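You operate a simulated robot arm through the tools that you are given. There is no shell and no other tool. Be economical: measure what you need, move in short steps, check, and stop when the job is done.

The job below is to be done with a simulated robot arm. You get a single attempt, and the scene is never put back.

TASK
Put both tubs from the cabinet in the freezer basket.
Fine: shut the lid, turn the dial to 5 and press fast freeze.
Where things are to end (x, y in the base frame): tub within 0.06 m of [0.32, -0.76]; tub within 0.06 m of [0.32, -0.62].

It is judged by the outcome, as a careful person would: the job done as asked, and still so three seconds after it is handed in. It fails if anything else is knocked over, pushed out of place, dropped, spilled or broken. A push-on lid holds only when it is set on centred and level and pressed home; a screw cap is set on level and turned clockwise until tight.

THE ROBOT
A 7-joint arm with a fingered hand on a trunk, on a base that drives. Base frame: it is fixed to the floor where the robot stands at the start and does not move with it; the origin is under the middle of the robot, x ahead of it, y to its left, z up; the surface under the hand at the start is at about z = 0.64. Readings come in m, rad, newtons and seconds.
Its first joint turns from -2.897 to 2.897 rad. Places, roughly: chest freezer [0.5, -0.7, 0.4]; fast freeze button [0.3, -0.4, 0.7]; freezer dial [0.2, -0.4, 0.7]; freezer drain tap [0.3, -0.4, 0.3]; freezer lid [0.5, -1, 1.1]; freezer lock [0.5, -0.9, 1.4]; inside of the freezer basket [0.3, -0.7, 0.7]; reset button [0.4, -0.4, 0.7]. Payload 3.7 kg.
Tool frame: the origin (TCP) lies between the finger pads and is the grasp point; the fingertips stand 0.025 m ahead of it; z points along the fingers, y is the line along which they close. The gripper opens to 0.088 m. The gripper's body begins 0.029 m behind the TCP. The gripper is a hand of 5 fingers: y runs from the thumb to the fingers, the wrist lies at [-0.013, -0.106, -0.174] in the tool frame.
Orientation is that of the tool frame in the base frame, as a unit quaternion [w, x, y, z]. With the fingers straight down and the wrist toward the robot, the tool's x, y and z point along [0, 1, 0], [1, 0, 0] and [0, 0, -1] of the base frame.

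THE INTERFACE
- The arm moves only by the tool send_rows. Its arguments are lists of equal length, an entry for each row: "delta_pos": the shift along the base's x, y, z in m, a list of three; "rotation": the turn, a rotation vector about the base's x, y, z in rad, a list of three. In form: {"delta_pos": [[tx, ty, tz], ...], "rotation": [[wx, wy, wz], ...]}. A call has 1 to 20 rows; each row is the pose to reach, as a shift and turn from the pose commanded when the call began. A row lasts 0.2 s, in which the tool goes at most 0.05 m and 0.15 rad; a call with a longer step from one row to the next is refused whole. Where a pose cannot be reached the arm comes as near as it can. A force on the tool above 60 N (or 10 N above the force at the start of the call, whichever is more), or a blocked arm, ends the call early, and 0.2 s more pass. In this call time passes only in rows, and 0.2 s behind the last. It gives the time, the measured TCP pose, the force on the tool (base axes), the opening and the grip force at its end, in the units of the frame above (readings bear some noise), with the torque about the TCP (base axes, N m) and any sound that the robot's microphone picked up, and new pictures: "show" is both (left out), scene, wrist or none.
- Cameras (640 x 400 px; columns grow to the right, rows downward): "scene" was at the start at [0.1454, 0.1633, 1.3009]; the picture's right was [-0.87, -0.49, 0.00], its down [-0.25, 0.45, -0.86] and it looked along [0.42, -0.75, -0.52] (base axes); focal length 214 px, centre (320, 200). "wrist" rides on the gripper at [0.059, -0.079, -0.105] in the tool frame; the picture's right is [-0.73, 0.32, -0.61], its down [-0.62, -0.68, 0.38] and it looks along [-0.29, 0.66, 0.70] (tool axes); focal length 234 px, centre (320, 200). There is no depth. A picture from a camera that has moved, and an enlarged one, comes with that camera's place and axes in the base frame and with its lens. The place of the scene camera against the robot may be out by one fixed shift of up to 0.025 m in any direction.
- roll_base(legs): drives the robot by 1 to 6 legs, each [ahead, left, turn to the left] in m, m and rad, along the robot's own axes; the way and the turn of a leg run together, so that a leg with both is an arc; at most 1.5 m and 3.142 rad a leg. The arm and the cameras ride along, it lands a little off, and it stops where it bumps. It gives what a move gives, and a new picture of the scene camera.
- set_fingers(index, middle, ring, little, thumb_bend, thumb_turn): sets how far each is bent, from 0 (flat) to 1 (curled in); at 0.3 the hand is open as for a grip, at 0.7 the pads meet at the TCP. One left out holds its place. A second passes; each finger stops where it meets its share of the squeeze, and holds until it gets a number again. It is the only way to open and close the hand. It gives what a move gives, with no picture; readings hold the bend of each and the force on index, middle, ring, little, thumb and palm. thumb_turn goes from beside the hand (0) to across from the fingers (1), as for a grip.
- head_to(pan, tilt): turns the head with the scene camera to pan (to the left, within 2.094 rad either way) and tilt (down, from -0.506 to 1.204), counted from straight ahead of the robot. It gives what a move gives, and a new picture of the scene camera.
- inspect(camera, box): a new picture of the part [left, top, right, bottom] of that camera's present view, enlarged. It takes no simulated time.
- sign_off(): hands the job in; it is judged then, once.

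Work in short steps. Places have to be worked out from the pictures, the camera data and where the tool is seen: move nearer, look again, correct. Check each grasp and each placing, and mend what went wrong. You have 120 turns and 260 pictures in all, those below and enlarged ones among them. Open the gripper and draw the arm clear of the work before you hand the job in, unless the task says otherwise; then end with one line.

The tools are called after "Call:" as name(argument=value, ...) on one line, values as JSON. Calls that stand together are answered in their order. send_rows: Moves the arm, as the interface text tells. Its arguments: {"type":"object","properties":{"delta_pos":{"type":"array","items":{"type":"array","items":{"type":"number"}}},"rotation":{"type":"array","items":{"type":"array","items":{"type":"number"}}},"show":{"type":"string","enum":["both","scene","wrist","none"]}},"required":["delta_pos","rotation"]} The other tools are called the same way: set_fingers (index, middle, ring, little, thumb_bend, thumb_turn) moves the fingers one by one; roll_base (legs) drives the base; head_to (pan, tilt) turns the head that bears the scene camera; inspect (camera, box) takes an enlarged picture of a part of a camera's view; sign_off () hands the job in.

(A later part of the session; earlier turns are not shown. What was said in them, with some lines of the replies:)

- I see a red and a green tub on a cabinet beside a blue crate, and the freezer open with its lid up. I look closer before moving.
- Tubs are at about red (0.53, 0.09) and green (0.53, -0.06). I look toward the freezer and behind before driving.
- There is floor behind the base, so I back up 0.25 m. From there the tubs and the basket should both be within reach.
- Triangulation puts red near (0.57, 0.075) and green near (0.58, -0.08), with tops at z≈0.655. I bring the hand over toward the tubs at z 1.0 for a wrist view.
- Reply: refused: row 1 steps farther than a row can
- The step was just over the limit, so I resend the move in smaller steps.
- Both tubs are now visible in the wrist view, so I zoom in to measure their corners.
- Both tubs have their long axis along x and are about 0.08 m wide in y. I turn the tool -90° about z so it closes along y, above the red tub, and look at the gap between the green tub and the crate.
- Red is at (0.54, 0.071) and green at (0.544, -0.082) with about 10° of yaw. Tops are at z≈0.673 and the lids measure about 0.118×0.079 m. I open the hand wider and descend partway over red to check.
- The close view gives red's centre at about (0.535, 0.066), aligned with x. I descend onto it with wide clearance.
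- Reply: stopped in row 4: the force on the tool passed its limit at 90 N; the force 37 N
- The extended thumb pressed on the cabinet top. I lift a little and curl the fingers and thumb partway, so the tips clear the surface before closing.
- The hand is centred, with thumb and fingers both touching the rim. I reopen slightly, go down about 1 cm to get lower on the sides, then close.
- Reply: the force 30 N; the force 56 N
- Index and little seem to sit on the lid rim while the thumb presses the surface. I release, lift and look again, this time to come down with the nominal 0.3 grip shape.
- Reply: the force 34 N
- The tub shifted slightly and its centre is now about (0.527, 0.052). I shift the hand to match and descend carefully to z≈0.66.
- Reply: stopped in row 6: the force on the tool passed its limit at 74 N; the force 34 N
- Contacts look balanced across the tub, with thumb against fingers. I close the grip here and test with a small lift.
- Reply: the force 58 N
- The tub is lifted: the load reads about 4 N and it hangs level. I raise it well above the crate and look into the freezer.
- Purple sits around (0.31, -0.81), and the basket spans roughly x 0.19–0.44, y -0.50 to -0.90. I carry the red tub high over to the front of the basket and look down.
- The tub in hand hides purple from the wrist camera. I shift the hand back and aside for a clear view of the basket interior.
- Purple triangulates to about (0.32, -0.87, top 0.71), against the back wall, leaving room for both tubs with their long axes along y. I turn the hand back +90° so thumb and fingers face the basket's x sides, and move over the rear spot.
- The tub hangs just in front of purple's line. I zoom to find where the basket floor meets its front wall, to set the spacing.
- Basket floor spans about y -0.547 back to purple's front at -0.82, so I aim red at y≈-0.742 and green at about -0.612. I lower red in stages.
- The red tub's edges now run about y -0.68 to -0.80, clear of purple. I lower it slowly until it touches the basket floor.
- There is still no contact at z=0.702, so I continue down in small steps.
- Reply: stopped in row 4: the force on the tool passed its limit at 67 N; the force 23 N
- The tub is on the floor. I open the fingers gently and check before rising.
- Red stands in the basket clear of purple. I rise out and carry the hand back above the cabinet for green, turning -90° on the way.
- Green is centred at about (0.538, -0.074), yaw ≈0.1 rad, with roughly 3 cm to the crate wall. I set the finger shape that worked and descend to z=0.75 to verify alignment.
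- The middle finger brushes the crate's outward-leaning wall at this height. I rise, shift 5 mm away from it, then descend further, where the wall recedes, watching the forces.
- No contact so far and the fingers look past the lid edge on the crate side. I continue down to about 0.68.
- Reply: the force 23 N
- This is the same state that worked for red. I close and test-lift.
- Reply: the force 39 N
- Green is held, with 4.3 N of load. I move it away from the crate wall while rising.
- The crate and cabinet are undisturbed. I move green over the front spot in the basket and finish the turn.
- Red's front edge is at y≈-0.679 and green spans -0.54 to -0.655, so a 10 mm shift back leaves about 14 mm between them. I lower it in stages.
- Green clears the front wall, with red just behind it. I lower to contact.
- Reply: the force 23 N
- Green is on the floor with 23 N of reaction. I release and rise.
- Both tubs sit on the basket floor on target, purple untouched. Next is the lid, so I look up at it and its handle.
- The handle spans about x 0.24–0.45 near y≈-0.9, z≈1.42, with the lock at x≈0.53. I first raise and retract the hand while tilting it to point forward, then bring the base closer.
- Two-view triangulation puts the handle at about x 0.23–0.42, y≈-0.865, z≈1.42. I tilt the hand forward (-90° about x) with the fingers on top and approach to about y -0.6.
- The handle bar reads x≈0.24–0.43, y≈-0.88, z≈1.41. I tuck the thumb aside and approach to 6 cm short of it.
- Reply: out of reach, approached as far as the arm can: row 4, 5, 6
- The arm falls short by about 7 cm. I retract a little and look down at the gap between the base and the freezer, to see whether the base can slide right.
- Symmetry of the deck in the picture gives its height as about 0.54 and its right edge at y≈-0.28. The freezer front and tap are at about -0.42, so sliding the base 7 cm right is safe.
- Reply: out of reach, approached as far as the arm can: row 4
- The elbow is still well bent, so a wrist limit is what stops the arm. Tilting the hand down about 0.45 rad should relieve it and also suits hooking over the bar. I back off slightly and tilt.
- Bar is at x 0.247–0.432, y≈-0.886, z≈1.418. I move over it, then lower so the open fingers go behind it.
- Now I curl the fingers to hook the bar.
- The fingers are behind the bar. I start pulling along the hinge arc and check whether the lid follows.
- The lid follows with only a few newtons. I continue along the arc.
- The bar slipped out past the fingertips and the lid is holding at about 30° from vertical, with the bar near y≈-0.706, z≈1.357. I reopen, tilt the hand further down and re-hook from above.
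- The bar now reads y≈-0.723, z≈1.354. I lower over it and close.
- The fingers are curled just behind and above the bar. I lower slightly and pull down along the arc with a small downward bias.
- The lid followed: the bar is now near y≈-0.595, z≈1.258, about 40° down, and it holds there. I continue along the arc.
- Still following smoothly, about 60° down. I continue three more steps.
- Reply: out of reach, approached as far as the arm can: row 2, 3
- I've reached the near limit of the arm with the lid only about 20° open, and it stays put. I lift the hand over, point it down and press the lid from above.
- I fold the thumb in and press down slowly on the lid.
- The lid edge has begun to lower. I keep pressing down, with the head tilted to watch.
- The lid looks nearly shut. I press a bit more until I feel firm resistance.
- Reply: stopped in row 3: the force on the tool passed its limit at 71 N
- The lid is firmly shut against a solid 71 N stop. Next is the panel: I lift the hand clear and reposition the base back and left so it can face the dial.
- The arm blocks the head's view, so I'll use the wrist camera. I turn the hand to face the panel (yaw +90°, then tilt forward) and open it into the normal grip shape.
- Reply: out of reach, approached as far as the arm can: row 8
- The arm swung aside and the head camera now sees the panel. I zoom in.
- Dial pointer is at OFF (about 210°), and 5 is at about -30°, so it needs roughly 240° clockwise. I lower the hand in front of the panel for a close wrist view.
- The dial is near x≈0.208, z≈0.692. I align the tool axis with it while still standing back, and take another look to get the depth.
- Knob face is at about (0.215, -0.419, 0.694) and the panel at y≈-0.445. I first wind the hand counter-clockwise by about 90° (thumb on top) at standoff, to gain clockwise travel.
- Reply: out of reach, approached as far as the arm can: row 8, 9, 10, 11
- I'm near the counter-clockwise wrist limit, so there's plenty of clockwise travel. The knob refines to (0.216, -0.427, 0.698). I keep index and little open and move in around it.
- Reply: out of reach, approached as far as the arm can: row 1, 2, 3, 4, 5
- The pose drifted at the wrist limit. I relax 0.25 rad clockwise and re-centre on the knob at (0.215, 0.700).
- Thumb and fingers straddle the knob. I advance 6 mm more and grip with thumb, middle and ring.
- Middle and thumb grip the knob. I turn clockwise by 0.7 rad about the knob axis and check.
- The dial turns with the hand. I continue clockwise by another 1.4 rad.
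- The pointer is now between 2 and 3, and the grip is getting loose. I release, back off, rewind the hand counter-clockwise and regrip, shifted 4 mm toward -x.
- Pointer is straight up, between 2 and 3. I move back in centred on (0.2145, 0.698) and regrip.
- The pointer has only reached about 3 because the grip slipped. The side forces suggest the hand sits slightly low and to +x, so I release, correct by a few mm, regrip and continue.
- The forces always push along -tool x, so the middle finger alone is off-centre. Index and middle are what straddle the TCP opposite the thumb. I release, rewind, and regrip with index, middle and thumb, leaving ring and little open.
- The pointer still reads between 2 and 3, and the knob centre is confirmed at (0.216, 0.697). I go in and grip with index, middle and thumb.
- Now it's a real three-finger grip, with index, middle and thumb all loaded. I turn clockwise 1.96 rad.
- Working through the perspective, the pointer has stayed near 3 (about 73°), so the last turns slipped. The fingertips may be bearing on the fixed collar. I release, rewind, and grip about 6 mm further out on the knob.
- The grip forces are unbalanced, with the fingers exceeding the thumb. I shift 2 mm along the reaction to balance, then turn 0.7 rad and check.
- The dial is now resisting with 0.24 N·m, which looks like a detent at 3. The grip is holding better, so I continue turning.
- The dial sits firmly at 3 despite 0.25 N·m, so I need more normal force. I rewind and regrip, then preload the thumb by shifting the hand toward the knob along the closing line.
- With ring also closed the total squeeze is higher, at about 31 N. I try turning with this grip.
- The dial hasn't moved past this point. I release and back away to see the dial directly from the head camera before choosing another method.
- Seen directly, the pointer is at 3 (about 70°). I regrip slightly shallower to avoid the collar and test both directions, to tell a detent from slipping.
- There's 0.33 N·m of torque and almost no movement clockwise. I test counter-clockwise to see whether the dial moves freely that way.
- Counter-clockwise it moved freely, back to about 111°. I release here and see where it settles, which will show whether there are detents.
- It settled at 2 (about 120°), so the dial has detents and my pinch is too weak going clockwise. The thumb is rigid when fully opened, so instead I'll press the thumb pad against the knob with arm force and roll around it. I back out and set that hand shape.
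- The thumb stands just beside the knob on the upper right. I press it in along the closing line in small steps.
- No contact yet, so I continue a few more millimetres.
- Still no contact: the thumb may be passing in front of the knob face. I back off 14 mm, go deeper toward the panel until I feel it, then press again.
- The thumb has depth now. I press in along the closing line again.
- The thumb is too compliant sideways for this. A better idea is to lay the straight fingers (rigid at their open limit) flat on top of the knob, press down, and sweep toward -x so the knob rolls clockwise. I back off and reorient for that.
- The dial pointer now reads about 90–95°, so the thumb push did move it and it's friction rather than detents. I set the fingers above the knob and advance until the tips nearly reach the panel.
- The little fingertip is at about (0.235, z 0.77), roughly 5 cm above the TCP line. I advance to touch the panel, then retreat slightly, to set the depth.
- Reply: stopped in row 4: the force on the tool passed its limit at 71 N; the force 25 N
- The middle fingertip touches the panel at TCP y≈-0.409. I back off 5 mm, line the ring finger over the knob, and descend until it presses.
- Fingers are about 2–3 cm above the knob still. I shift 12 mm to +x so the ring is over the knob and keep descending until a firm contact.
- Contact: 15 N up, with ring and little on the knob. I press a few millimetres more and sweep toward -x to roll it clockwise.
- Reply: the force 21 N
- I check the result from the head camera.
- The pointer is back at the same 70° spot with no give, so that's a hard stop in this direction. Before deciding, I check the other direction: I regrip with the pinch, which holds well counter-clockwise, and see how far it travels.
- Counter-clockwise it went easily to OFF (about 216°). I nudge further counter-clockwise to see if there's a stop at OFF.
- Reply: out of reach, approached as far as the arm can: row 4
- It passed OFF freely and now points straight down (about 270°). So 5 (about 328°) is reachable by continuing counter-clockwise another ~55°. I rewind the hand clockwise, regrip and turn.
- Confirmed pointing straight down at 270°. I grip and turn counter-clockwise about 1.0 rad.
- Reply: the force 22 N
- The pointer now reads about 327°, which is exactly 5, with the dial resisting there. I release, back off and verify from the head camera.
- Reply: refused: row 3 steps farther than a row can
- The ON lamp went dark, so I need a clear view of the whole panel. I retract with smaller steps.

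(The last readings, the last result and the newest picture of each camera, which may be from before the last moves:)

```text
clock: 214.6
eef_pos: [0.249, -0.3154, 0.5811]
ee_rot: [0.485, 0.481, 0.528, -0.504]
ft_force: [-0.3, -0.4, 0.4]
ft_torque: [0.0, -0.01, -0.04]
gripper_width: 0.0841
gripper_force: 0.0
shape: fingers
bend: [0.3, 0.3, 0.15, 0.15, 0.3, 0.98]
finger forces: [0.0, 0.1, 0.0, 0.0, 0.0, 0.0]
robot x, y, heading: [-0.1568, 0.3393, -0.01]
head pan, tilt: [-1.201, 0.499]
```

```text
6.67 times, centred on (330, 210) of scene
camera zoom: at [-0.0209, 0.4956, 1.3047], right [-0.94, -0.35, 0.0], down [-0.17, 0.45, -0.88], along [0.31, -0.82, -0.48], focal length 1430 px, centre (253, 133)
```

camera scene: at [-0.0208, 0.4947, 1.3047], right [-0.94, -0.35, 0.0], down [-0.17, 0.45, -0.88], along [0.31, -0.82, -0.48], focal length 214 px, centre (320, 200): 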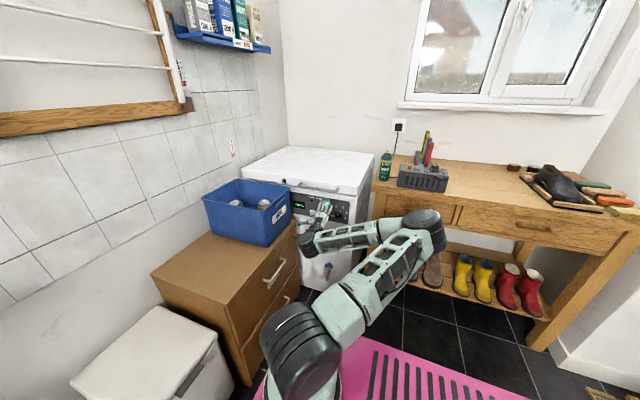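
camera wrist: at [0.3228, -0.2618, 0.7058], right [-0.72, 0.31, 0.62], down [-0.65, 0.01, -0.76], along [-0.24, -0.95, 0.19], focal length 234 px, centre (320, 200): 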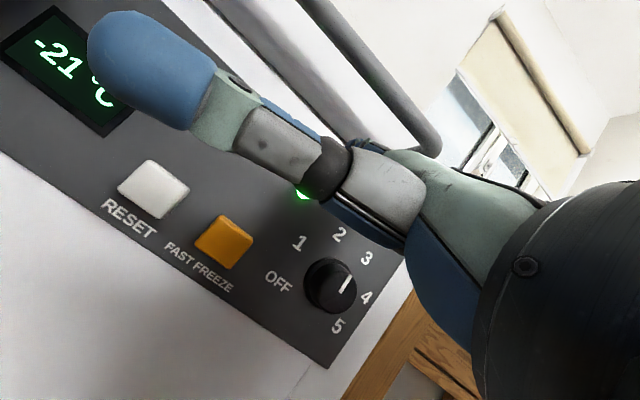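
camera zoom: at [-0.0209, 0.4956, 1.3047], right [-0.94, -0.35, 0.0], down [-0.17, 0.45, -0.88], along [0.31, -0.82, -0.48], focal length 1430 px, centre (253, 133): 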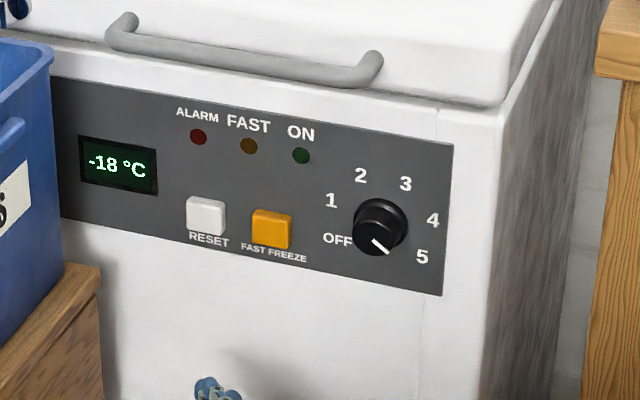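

The clues now fit. The lamp stayed lit at 270° and went dark only at this counter-clockwise stop, and the display got colder at the clockwise stop. So this end is OFF and the clockwise stop is 5: the travel equals the label span and the white mark is simply offset. I turn the dial back clockwise in two grip cycles.

Call:
send_rows(delta_pos=[[-0.01, 0, 0.04], [-0.02, 0, 0.08], [-0.0325, 0, 0.1155], [-0.0325, -0.03, 0.1155], [-0.0325, -0.065, 0.1155], [-0.0325, -0.1, 0.1155]], rotation=[[0, 0.12, 0], [0, 0.26, 0], [0, 0.4, 0], [0, 0.54, 0], [0, 0.68, 0], [0, 0.7, 0]], show="none")

Call:
set_fingers(index=1.0, middle=1.0, thumb_bend=1.0)

Call:
send_rows(delta_pos=[[0, 0, 0], [0, 0, 0], [0, 0, 0], [0, 0, 0], [0, 0, 0], [0, 0, 0], [0, 0, 0], [0, 0, 0], [0, 0, 0], [0, 0, 0], [0, 0, 0], [0, 0, 0], [0, 0, 0], [0, 0, 0], [0, 0, 0]], rotation=[[0, -0.14, 0], [0, -0.28, 0], [0, -0.42, 0], [0, -0.56, 0], [0, -0.7, 0], [0, -0.84, 0], [0, -0.98, 0], [0, -1.12, 0], [0, -1.26, 0], [0, -1.4, 0], [0, -1.54, 0], [0, -1.68, 0], [0, -1.82, 0], [0, -1.96, 0], [0, -2.1, 0]], show="none")

Call:
set_fingers(index=0.3, middle=0.3, thumb_bend=0.3)

Call:
inspect(camera="wrist", box=[200, 140, 420, 300])

```text
clock: 216.0
eef_pos: [0.2187, -0.4166, 0.6961]
ee_rot: [0.275, 0.279, 0.663, -0.638]
ft_force: [0.3, -0.4, 0.2]
ft_torque: [-0.01, 0.01, 0.04]
gripper_width: 0.0846
gripper_force: 0.1
shape: fingers
bend: [0.3, 0.3, 0.15, 0.15, 0.3, 0.98]
finger forces: [0.0, 0.0, 0.0, 0.0, 0.0, 0.0]
robot x, y, heading: [-0.1579, 0.3399, -0.006]
head pan, tilt: [-1.201, 0.499]
```

```text
clock: 217.0
eef_pos: [0.2192, -0.4151, 0.6956]
ee_rot: [0.275, 0.278, 0.664, -0.638]
ft_force: [7.2, 1.5, -4.3]
ft_torque: [0.06, -0.04, 0.21]
gripper_width: 0.0274
gripper_force: 11.4
shape: fingers
bend: [0.57, 0.58, 0.15, 0.15, 0.59, 1.0]
finger forces: [7.0, 8.4, 0.0, 0.1, 7.8, 0.1]
robot x, y, heading: [-0.1541, 0.3386, -0.012]
head pan, tilt: [-1.201, 0.499]
```

```text
clock: 220.2
eef_pos: [0.2167, -0.4163, 0.6949]
ee_rot: [0.712, 0.692, 0.092, -0.075]
ft_force: [9.6, 6.5, 0.2]
ft_torque: [-0.01, 0.01, 0.25]
gripper_width: 0.0279
gripper_force: 12.4
shape: fingers
bend: [0.56, 0.6, 0.15, 0.15, 0.6, 0.98]
finger forces: [8.4, 5.0, 0.1, 0.0, 10.9, 0.0]
robot x, y, heading: [-0.1533, 0.3418, -0.012]
head pan, tilt: [-1.201, 0.499]
```

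```text
clock: 221.2
eef_pos: [0.2165, -0.4151, 0.6945]
ee_rot: [0.712, 0.692, 0.093, -0.076]
ft_force: [0.2, 0.9, 0.3]
ft_torque: [-0.01, 0.01, 0.0]
gripper_width: 0.0843
gripper_force: 0.2
shape: fingers
bend: [0.3, 0.3, 0.15, 0.15, 0.3, 0.98]
finger forces: [0.0, 0.0, 0.1, 0.0, 0.1, 0.0]
robot x, y, heading: [-0.1561, 0.3404, -0.005]
head pan, tilt: [-1.201, 0.499]
```

```text
2.50 times, centred on (310, 220) of wrist
camera zoom: at [0.2515, -0.3121, 0.602], right [-0.65, 0.6, 0.47], down [-0.76, -0.42, -0.51], along [-0.11, -0.68, 0.72], focal length 585 px, centre (345, 150)
```

zoom: 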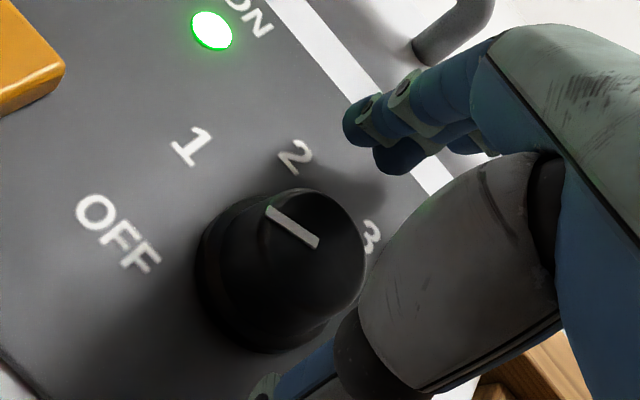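

The ON lamp is lit again and the mark moved to about 195°. Now a second clockwise cycle.

Call:
send_rows(delta_pos=[[0, 0.025, 0], [0, 0.045, 0], [0, 0.045, 0], [0, 0.045, 0], [0, 0.045, 0], [0, 0.045, 0], [0, 0.045, 0], [0, 0.045, 0], [0, 0.045, 0], [0, 0.045, 0], [0, 0.045, 0], [0, 0.045, 0], [0, 0.045, 0], [0, 0.045, 0.001], [0, 0.045, 0.002], [0, 0.03, 0.002], [0, 0.0, 0.002]], rotation=[[0, 0, 0], [0, 0.14, 0], [0, 0.28, 0], [0, 0.42, 0], [0, 0.56, 0], [0, 0.7, 0], [0, 0.84, 0], [0, 0.98, 0], [0, 1.12, 0], [0, 1.26, 0], [0, 1.4, 0], [0, 1.54, 0], [0, 1.68, 0], [0, 1.82, 0], [0, 1.96, 0], [0, 2.1, 0], [0, 2.1, 0]], show="none")

Call:
set_fingers(index=1.0, middle=1.0, thumb_bend=1.0)

Call:
send_rows(delta_pos=[[0, 0, 0], [0, 0, 0], [0, 0, 0], [0, 0, 0], [0, 0, 0], [0, 0, 0], [0, 0, 0], [0, 0, 0], [0, 0, 0], [0, 0, 0], [0, 0, 0], [0, 0, 0], [0, 0, 0], [0, 0, 0], [0, 0, 0], [0, 0, 0]], rotation=[[0, -0.14, 0], [0, -0.28, 0], [0, -0.42, 0], [0, -0.56, 0], [0, -0.7, 0], [0, -0.84, 0], [0, -0.98, 0], [0, -1.12, 0], [0, -1.26, 0], [0, -1.4, 0], [0, -1.54, 0], [0, -1.68, 0], [0, -1.82, 0], [0, -1.96, 0], [0, -2.1, 0], [0, -2.2, 0]], show="none")

Call:
set_fingers(index=0.3, middle=0.3, thumb_bend=0.3)

Call:
inspect(camera="wrist", box=[200, 140, 420, 300])

```text
clock: 224.8
eef_pos: [0.2175, -0.415, 0.6948]
ee_rot: [0.275, 0.278, 0.664, -0.638]
ft_force: [-0.4, 0.3, -0.9]
ft_torque: [0.01, -0.01, -0.02]
gripper_width: 0.0845
gripper_force: 0.0
shape: fingers
bend: [0.3, 0.3, 0.15, 0.15, 0.3, 0.98]
finger forces: [0.0, 0.0, 0.1, 0.0, 0.0, 0.0]
robot x, y, heading: [-0.1544, 0.3453, -0.004]
head pan, tilt: [-1.201, 0.499]
```

```text
clock: 225.8
eef_pos: [0.2167, -0.4135, 0.6958]
ee_rot: [0.273, 0.279, 0.664, -0.638]
ft_force: [6.3, 2.9, -8.2]
ft_torque: [0.19, 0.01, 0.17]
gripper_width: 0.0262
gripper_force: 10.9
shape: fingers
bend: [0.56, 0.56, 0.15, 0.15, 0.6, 1.0]
finger forces: [6.5, 8.4, 0.0, 0.0, 6.8, 0.0]
robot x, y, heading: [-0.1582, 0.3417, -0.009]
head pan, tilt: [-1.201, 0.499]
```

```text
clock: 229.2
eef_pos: [0.2161, -0.416, 0.696]
ee_rot: [0.716, 0.695, 0.055, -0.04]
ft_force: [10.4, 8.2, -2.7]
ft_torque: [0.1, 0.01, 0.21]
gripper_width: 0.0284
gripper_force: 10.9
shape: fingers
bend: [0.57, 0.61, 0.15, 0.15, 0.59, 0.99]
finger forces: [7.2, 3.0, 0.1, 0.0, 11.6, 0.0]
robot x, y, heading: [-0.1572, 0.3427, -0.011]
head pan, tilt: [-1.201, 0.499]
```

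```text
clock: 230.2
eef_pos: [0.2163, -0.4165, 0.6955]
ee_rot: [0.716, 0.695, 0.056, -0.041]
ft_force: [-1.0, -0.1, 0.4]
ft_torque: [0.01, 0.02, 0.0]
gripper_width: 0.0845
gripper_force: 0.0
shape: fingers
bend: [0.3, 0.3, 0.15, 0.15, 0.3, 0.98]
finger forces: [0.0, 0.0, 0.0, 0.0, 0.0, 0.0]
robot x, y, heading: [-0.1554, 0.3368, -0.008]
head pan, tilt: [-1.201, 0.499]
```

```text
2.50 times, centred on (310, 220) of wrist
camera zoom: at [0.2604, -0.3116, 0.607], right [-0.69, 0.6, 0.4], down [-0.7, -0.42, -0.58], along [-0.18, -0.68, 0.71], focal length 585 px, centre (345, 150)
```

zoom: 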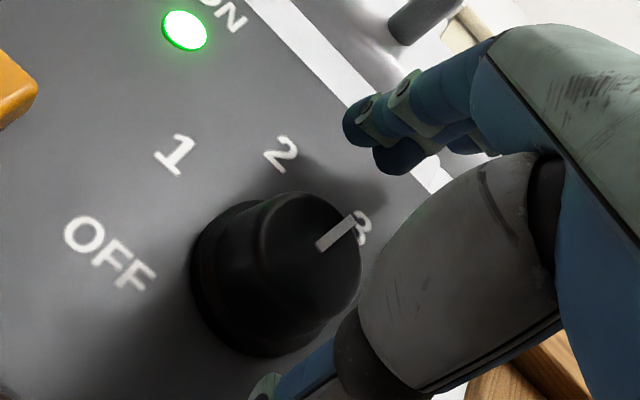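

ON is lit and the mark is about 79°. With the initial setting reading as 3, that works out to setting 5, just short of the end stop. Next is fast freeze: I back off, form a pinched beak at the TCP, and line up with the orange button at (0.304, 0.673).

Call:
send_rows(delta_pos=[[0, 0.025, 0], [0, 0.06, 0], [0.03, 0.07, -0.01], [0.06, 0.07, -0.0225], [0.0877, 0.07, -0.0225]], rotation=[[0, 0, 0], [0, 0, 0], [0, 0, 0], [0, 0, 0], [0, 0, 0]], show="none")

Call:
set_fingers(index=0.7, middle=0.7, ring=1.0, little=1.0, thumb_bend=0.7)

Call:
send_rows(delta_pos=[[0, -0.02, 0], [0, -0.035, 0]], rotation=[[0, 0, 0], [0, 0, 0]], show="wrist")

Call:
inspect(camera="scene", box=[290, 180, 370, 240])

```text
clock: 231.4
eef_pos: [0.3075, -0.3463, 0.6733]
ee_rot: [0.715, 0.695, 0.055, -0.041]
ft_force: [-0.6, 0.0, -0.9]
ft_torque: [-0.01, 0.01, -0.04]
gripper_width: 0.0842
gripper_force: 0.1
shape: fingers
bend: [0.3, 0.3, 0.15, 0.15, 0.3, 0.98]
finger forces: [0.0, 0.0, 0.0, 0.0, 0.0, 0.0]
robot x, y, heading: [-0.1564, 0.3375, -0.011]
head pan, tilt: [-1.201, 0.499]
```

```text
clock: 232.4
eef_pos: [0.306, -0.3465, 0.6748]
ee_rot: [0.716, 0.695, 0.057, -0.04]
ft_force: [0.2, -0.7, 0.3]
ft_torque: [-0.01, 0.03, -0.01]
gripper_width: 0.0002
gripper_force: 0.1
shape: fingers
bend: [0.7, 0.7, 1.0, 1.0, 0.7, 1.0]
finger forces: [0.1, 0.1, 0.0, 0.0, 0.0, 0.0]
robot x, y, heading: [-0.1575, 0.3387, -0.011]
head pan, tilt: [-1.201, 0.499]
```

```text
clock: 233.0
eef_pos: [0.3069, -0.3819, 0.6763]
ee_rot: [0.716, 0.695, 0.056, -0.04]
ft_force: [0.4, 0.0, -0.9]
ft_torque: [-0.01, -0.02, 0.03]
gripper_width: 0.0
gripper_force: 0.0
shape: fingers
bend: [0.7, 0.7, 1.0, 1.0, 0.7, 1.0]
finger forces: [0.0, 0.1, 0.0, 0.0, 0.0, 0.0]
robot x, y, heading: [-0.1548, 0.3426, -0.008]
head pan, tilt: [-1.201, 0.499]
camera wrist: at [0.3508, -0.2771, 0.5872], right [-0.69, 0.6, 0.4], down [-0.7, -0.42, -0.58], along [-0.18, -0.68, 0.71], focal length 234 px, centre (320, 200)
```

wrist: 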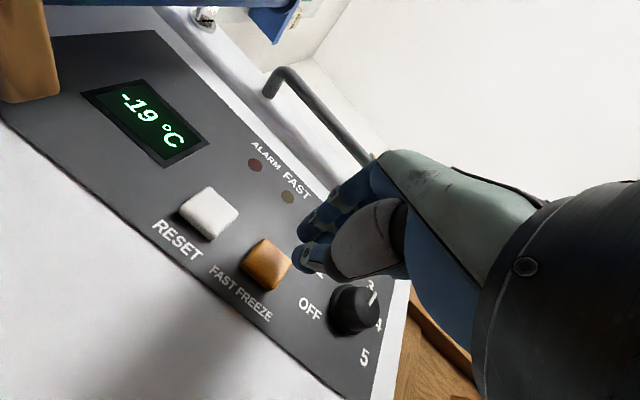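

```text
6.67 times, centred on (330, 210) of scene
camera zoom: at [-0.0209, 0.4956, 1.3047], right [-0.94, -0.35, 0.0], down [-0.17, 0.45, -0.88], along [0.31, -0.82, -0.48], focal length 1430 px, centre (253, 133)
```

zoom: 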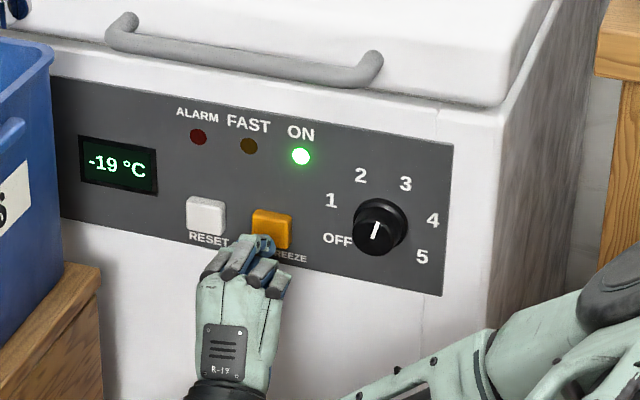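

The beak is in front of the orange button. I lower 5 mm and push in slowly.

Call:
send_rows(delta_pos=[[0.001, -0.008, -0.006], [0.001, -0.015, -0.006], [0.001, -0.02, -0.006], [0.001, -0.025, -0.006], [0.001, -0.03, -0.006], [0.001, -0.034, -0.006]], rotation=[[0, 0, 0], [0, 0, 0], [0, 0, 0], [0, 0, 0], [0, 0, 0], [0, 0, 0]], show="none")

Call:
inspect(camera="wrist", box=[160, 120, 420, 300])

```text
clock: 234.4
eef_pos: [0.3059, -0.415, 0.6678]
ee_rot: [0.715, 0.695, 0.056, -0.04]
ft_force: [-0.4, 0.2, -0.2]
ft_torque: [0.0, 0.01, 0.0]
gripper_width: 0.0
gripper_force: 0.1
shape: fingers
bend: [0.7, 0.7, 1.0, 1.0, 0.7, 1.0]
finger forces: [0.1, 0.0, 0.0, 0.0, 0.0, 0.0]
robot x, y, heading: [-0.1566, 0.3417, -0.01]
head pan, tilt: [-1.201, 0.499]
```

```text
2.22 times, centred on (290, 210) of wrist
camera zoom: at [0.3495, -0.3113, 0.5782], right [-0.69, 0.6, 0.4], down [-0.7, -0.42, -0.58], along [-0.18, -0.68, 0.71], focal length 520 px, centre (387, 178)
```

zoom: 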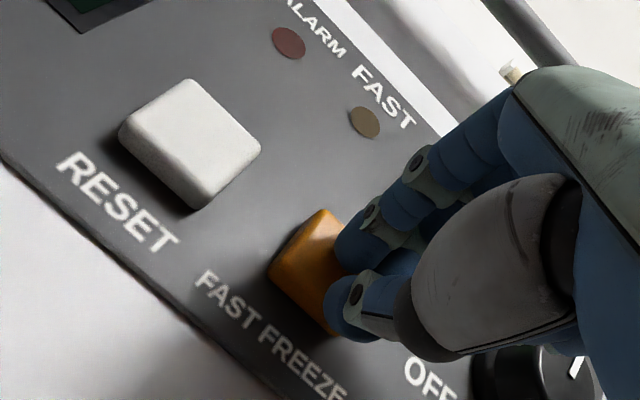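

The tips are right at the button, not yet touching. I shift 6 mm to +x and push further.

Call:
send_rows(delta_pos=[[0.007, 0, 0], [0.007, -0.005, 0], [0.007, -0.009, 0], [0.007, -0.013, 0], [0.007, -0.017, 0], [0.007, -0.021, 0]], rotation=[[0, 0, 0], [0, 0, 0], [0, 0, 0], [0, 0, 0], [0, 0, 0], [0, 0, 0]], show="none")

Call:
inspect(camera="wrist", box=[160, 80, 420, 300])

```text
clock: 235.9
eef_pos: [0.3183, -0.426, 0.6641]
ee_rot: [0.714, 0.697, 0.061, -0.034]
ft_force: [-7.2, 124.7, -9.4]
ft_torque: [0.0, -0.03, 0.01]
gripper_width: 0.0
gripper_force: 75.1
shape: fingers
bend: [0.71, 0.72, 1.0, 1.0, 0.73, 1.0]
finger forces: [37.1, 19.2, 0.1, 0.1, 92.9, 0.0]
robot x, y, heading: [-0.1551, 0.3403, -0.007]
head pan, tilt: [-1.201, 0.499]
heard: click
stopped in row 6: the force on the tool passed its limit at 61 N (the readings are from after the stop); the commanded pose is now the measured one
```

```text
1.82 times, centred on (290, 190) of wrist
camera zoom: at [0.3614, -0.3213, 0.5758], right [-0.7, 0.59, 0.4], down [-0.69, -0.42, -0.58], along [-0.17, -0.69, 0.7], focal length 426 px, centre (374, 218)
```

zoom: 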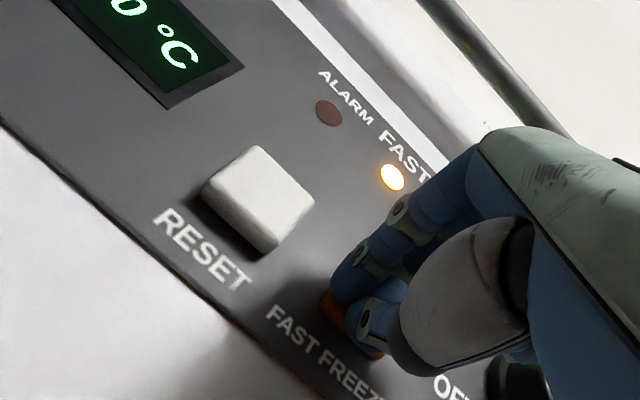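

A click sounded and the FAST lamp is lit. I back straight off, open the hand, and check the whole panel.

Call:
send_rows(delta_pos=[[0, 0.02, 0], [0, 0.05, 0], [0, 0.09, 0], [0, 0.12, -0.03], [-0.01, 0.13, -0.07]], rotation=[[0, 0, 0], [0, 0, 0], [0, 0, 0], [0, 0, 0], [0, 0, 0]], show="none")

Call:
set_fingers(index=0.3, middle=0.3, ring=0.3, little=0.3, thumb_bend=0.3)

Call:
inspect(camera="scene", box=[270, 160, 380, 240])

Call:
inspect(camera="scene", box=[310, 190, 360, 225])

```text
clock: 237.1
eef_pos: [0.2951, -0.3427, 0.6544]
ee_rot: [0.712, 0.699, 0.065, -0.037]
ft_force: [-0.6, 0.4, 0.3]
ft_torque: [0.03, 0.0, -0.01]
gripper_width: 0.0
gripper_force: 0.1
shape: fingers
bend: [0.7, 0.7, 1.0, 1.0, 0.7, 1.0]
finger forces: [0.0, 0.1, 0.0, 0.1, 0.0, 0.0]
out of reach, approached as far as the arm can: row 4, 5
robot x, y, heading: [-0.1563, 0.3395, -0.009]
head pan, tilt: [-1.201, 0.499]
```

```text
clock: 238.1
eef_pos: [0.2937, -0.3431, 0.6533]
ee_rot: [0.712, 0.699, 0.065, -0.037]
ft_force: [0.0, 0.9, 0.2]
ft_torque: [0.03, 0.01, -0.01]
gripper_width: 0.0846
gripper_force: 0.1
shape: fingers
bend: [0.3, 0.3, 0.3, 0.3, 0.3, 0.98]
finger forces: [0.0, 0.0, 0.1, 0.1, 0.1, 0.0]
robot x, y, heading: [-0.1575, 0.3421, -0.01]
head pan, tilt: [-1.201, 0.499]
```

```text
5.00 times, centred on (325, 200) of scene
camera zoom: at [-0.021, 0.4963, 1.3047], right [-0.94, -0.35, 0.0], down [-0.17, 0.45, -0.88], along [0.31, -0.82, -0.48], focal length 1072 px, centre (295, 200)
```

zoom: 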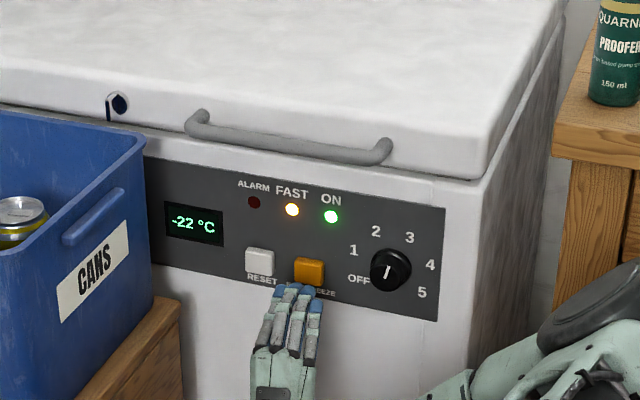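

```text
11.43 times, centred on (335, 208) of scene
camera zoom: at [-0.021, 0.4963, 1.3047], right [-0.94, -0.35, 0.0], down [-0.17, 0.45, -0.88], along [0.31, -0.82, -0.48], focal length 2451 px, centre (149, 114)
```

zoom: 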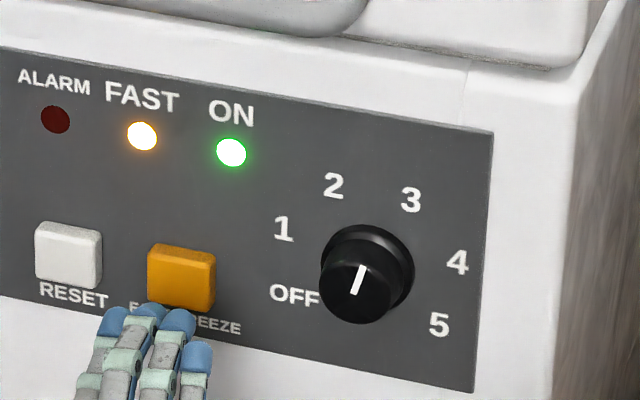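

FAST and ON are lit, the lid is shut, the dial is at its clockwise (5) end, and the crate and bench are untouched. I move the robot clear of the freezer before handing in.

Call:
roll_base(legs=[[0, 0.15, 0]])

```text
clock: 239.5
eef_pos: [0.2966, -0.1936, 0.6537]
ee_rot: [0.712, 0.698, 0.066, -0.037]
ft_force: [-0.4, -0.2, 0.0]
ft_torque: [0.0, 0.01, 0.03]
gripper_width: 0.0847
gripper_force: 0.1
shape: fingers
bend: [0.3, 0.3, 0.3, 0.3, 0.3, 0.98]
finger forces: [0.1, 0.0, 0.0, 0.1, 0.1, 0.0]
robot x, y, heading: [-0.1547, 0.4902, -0.003]
head pan, tilt: [-1.201, 0.499]
camera scene: at [-0.02, 0.6445, 1.3047], right [-0.94, -0.35, 0.0], down [-0.17, 0.45, -0.88], along [0.31, -0.82, -0.48], focal length 214 px, centre (320, 200)
```

scene: 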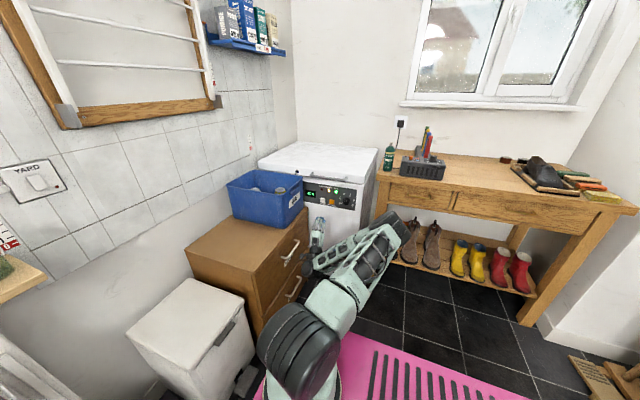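

The hand is open and clear, and nothing else in the scene has moved. I hand in the job.

Call:
sign_off()

```text
The job is handed in.
```

Both tubs are in the freezer basket, the lid is shut and fast freeze is on with its lamp lit. The dial is turned clockwise to its stop, which I took to be 5 because the ON lamp goes dark at the opposite stop, but its white mark points near the printed 3, so the 5 setting is not confirmed by the label.
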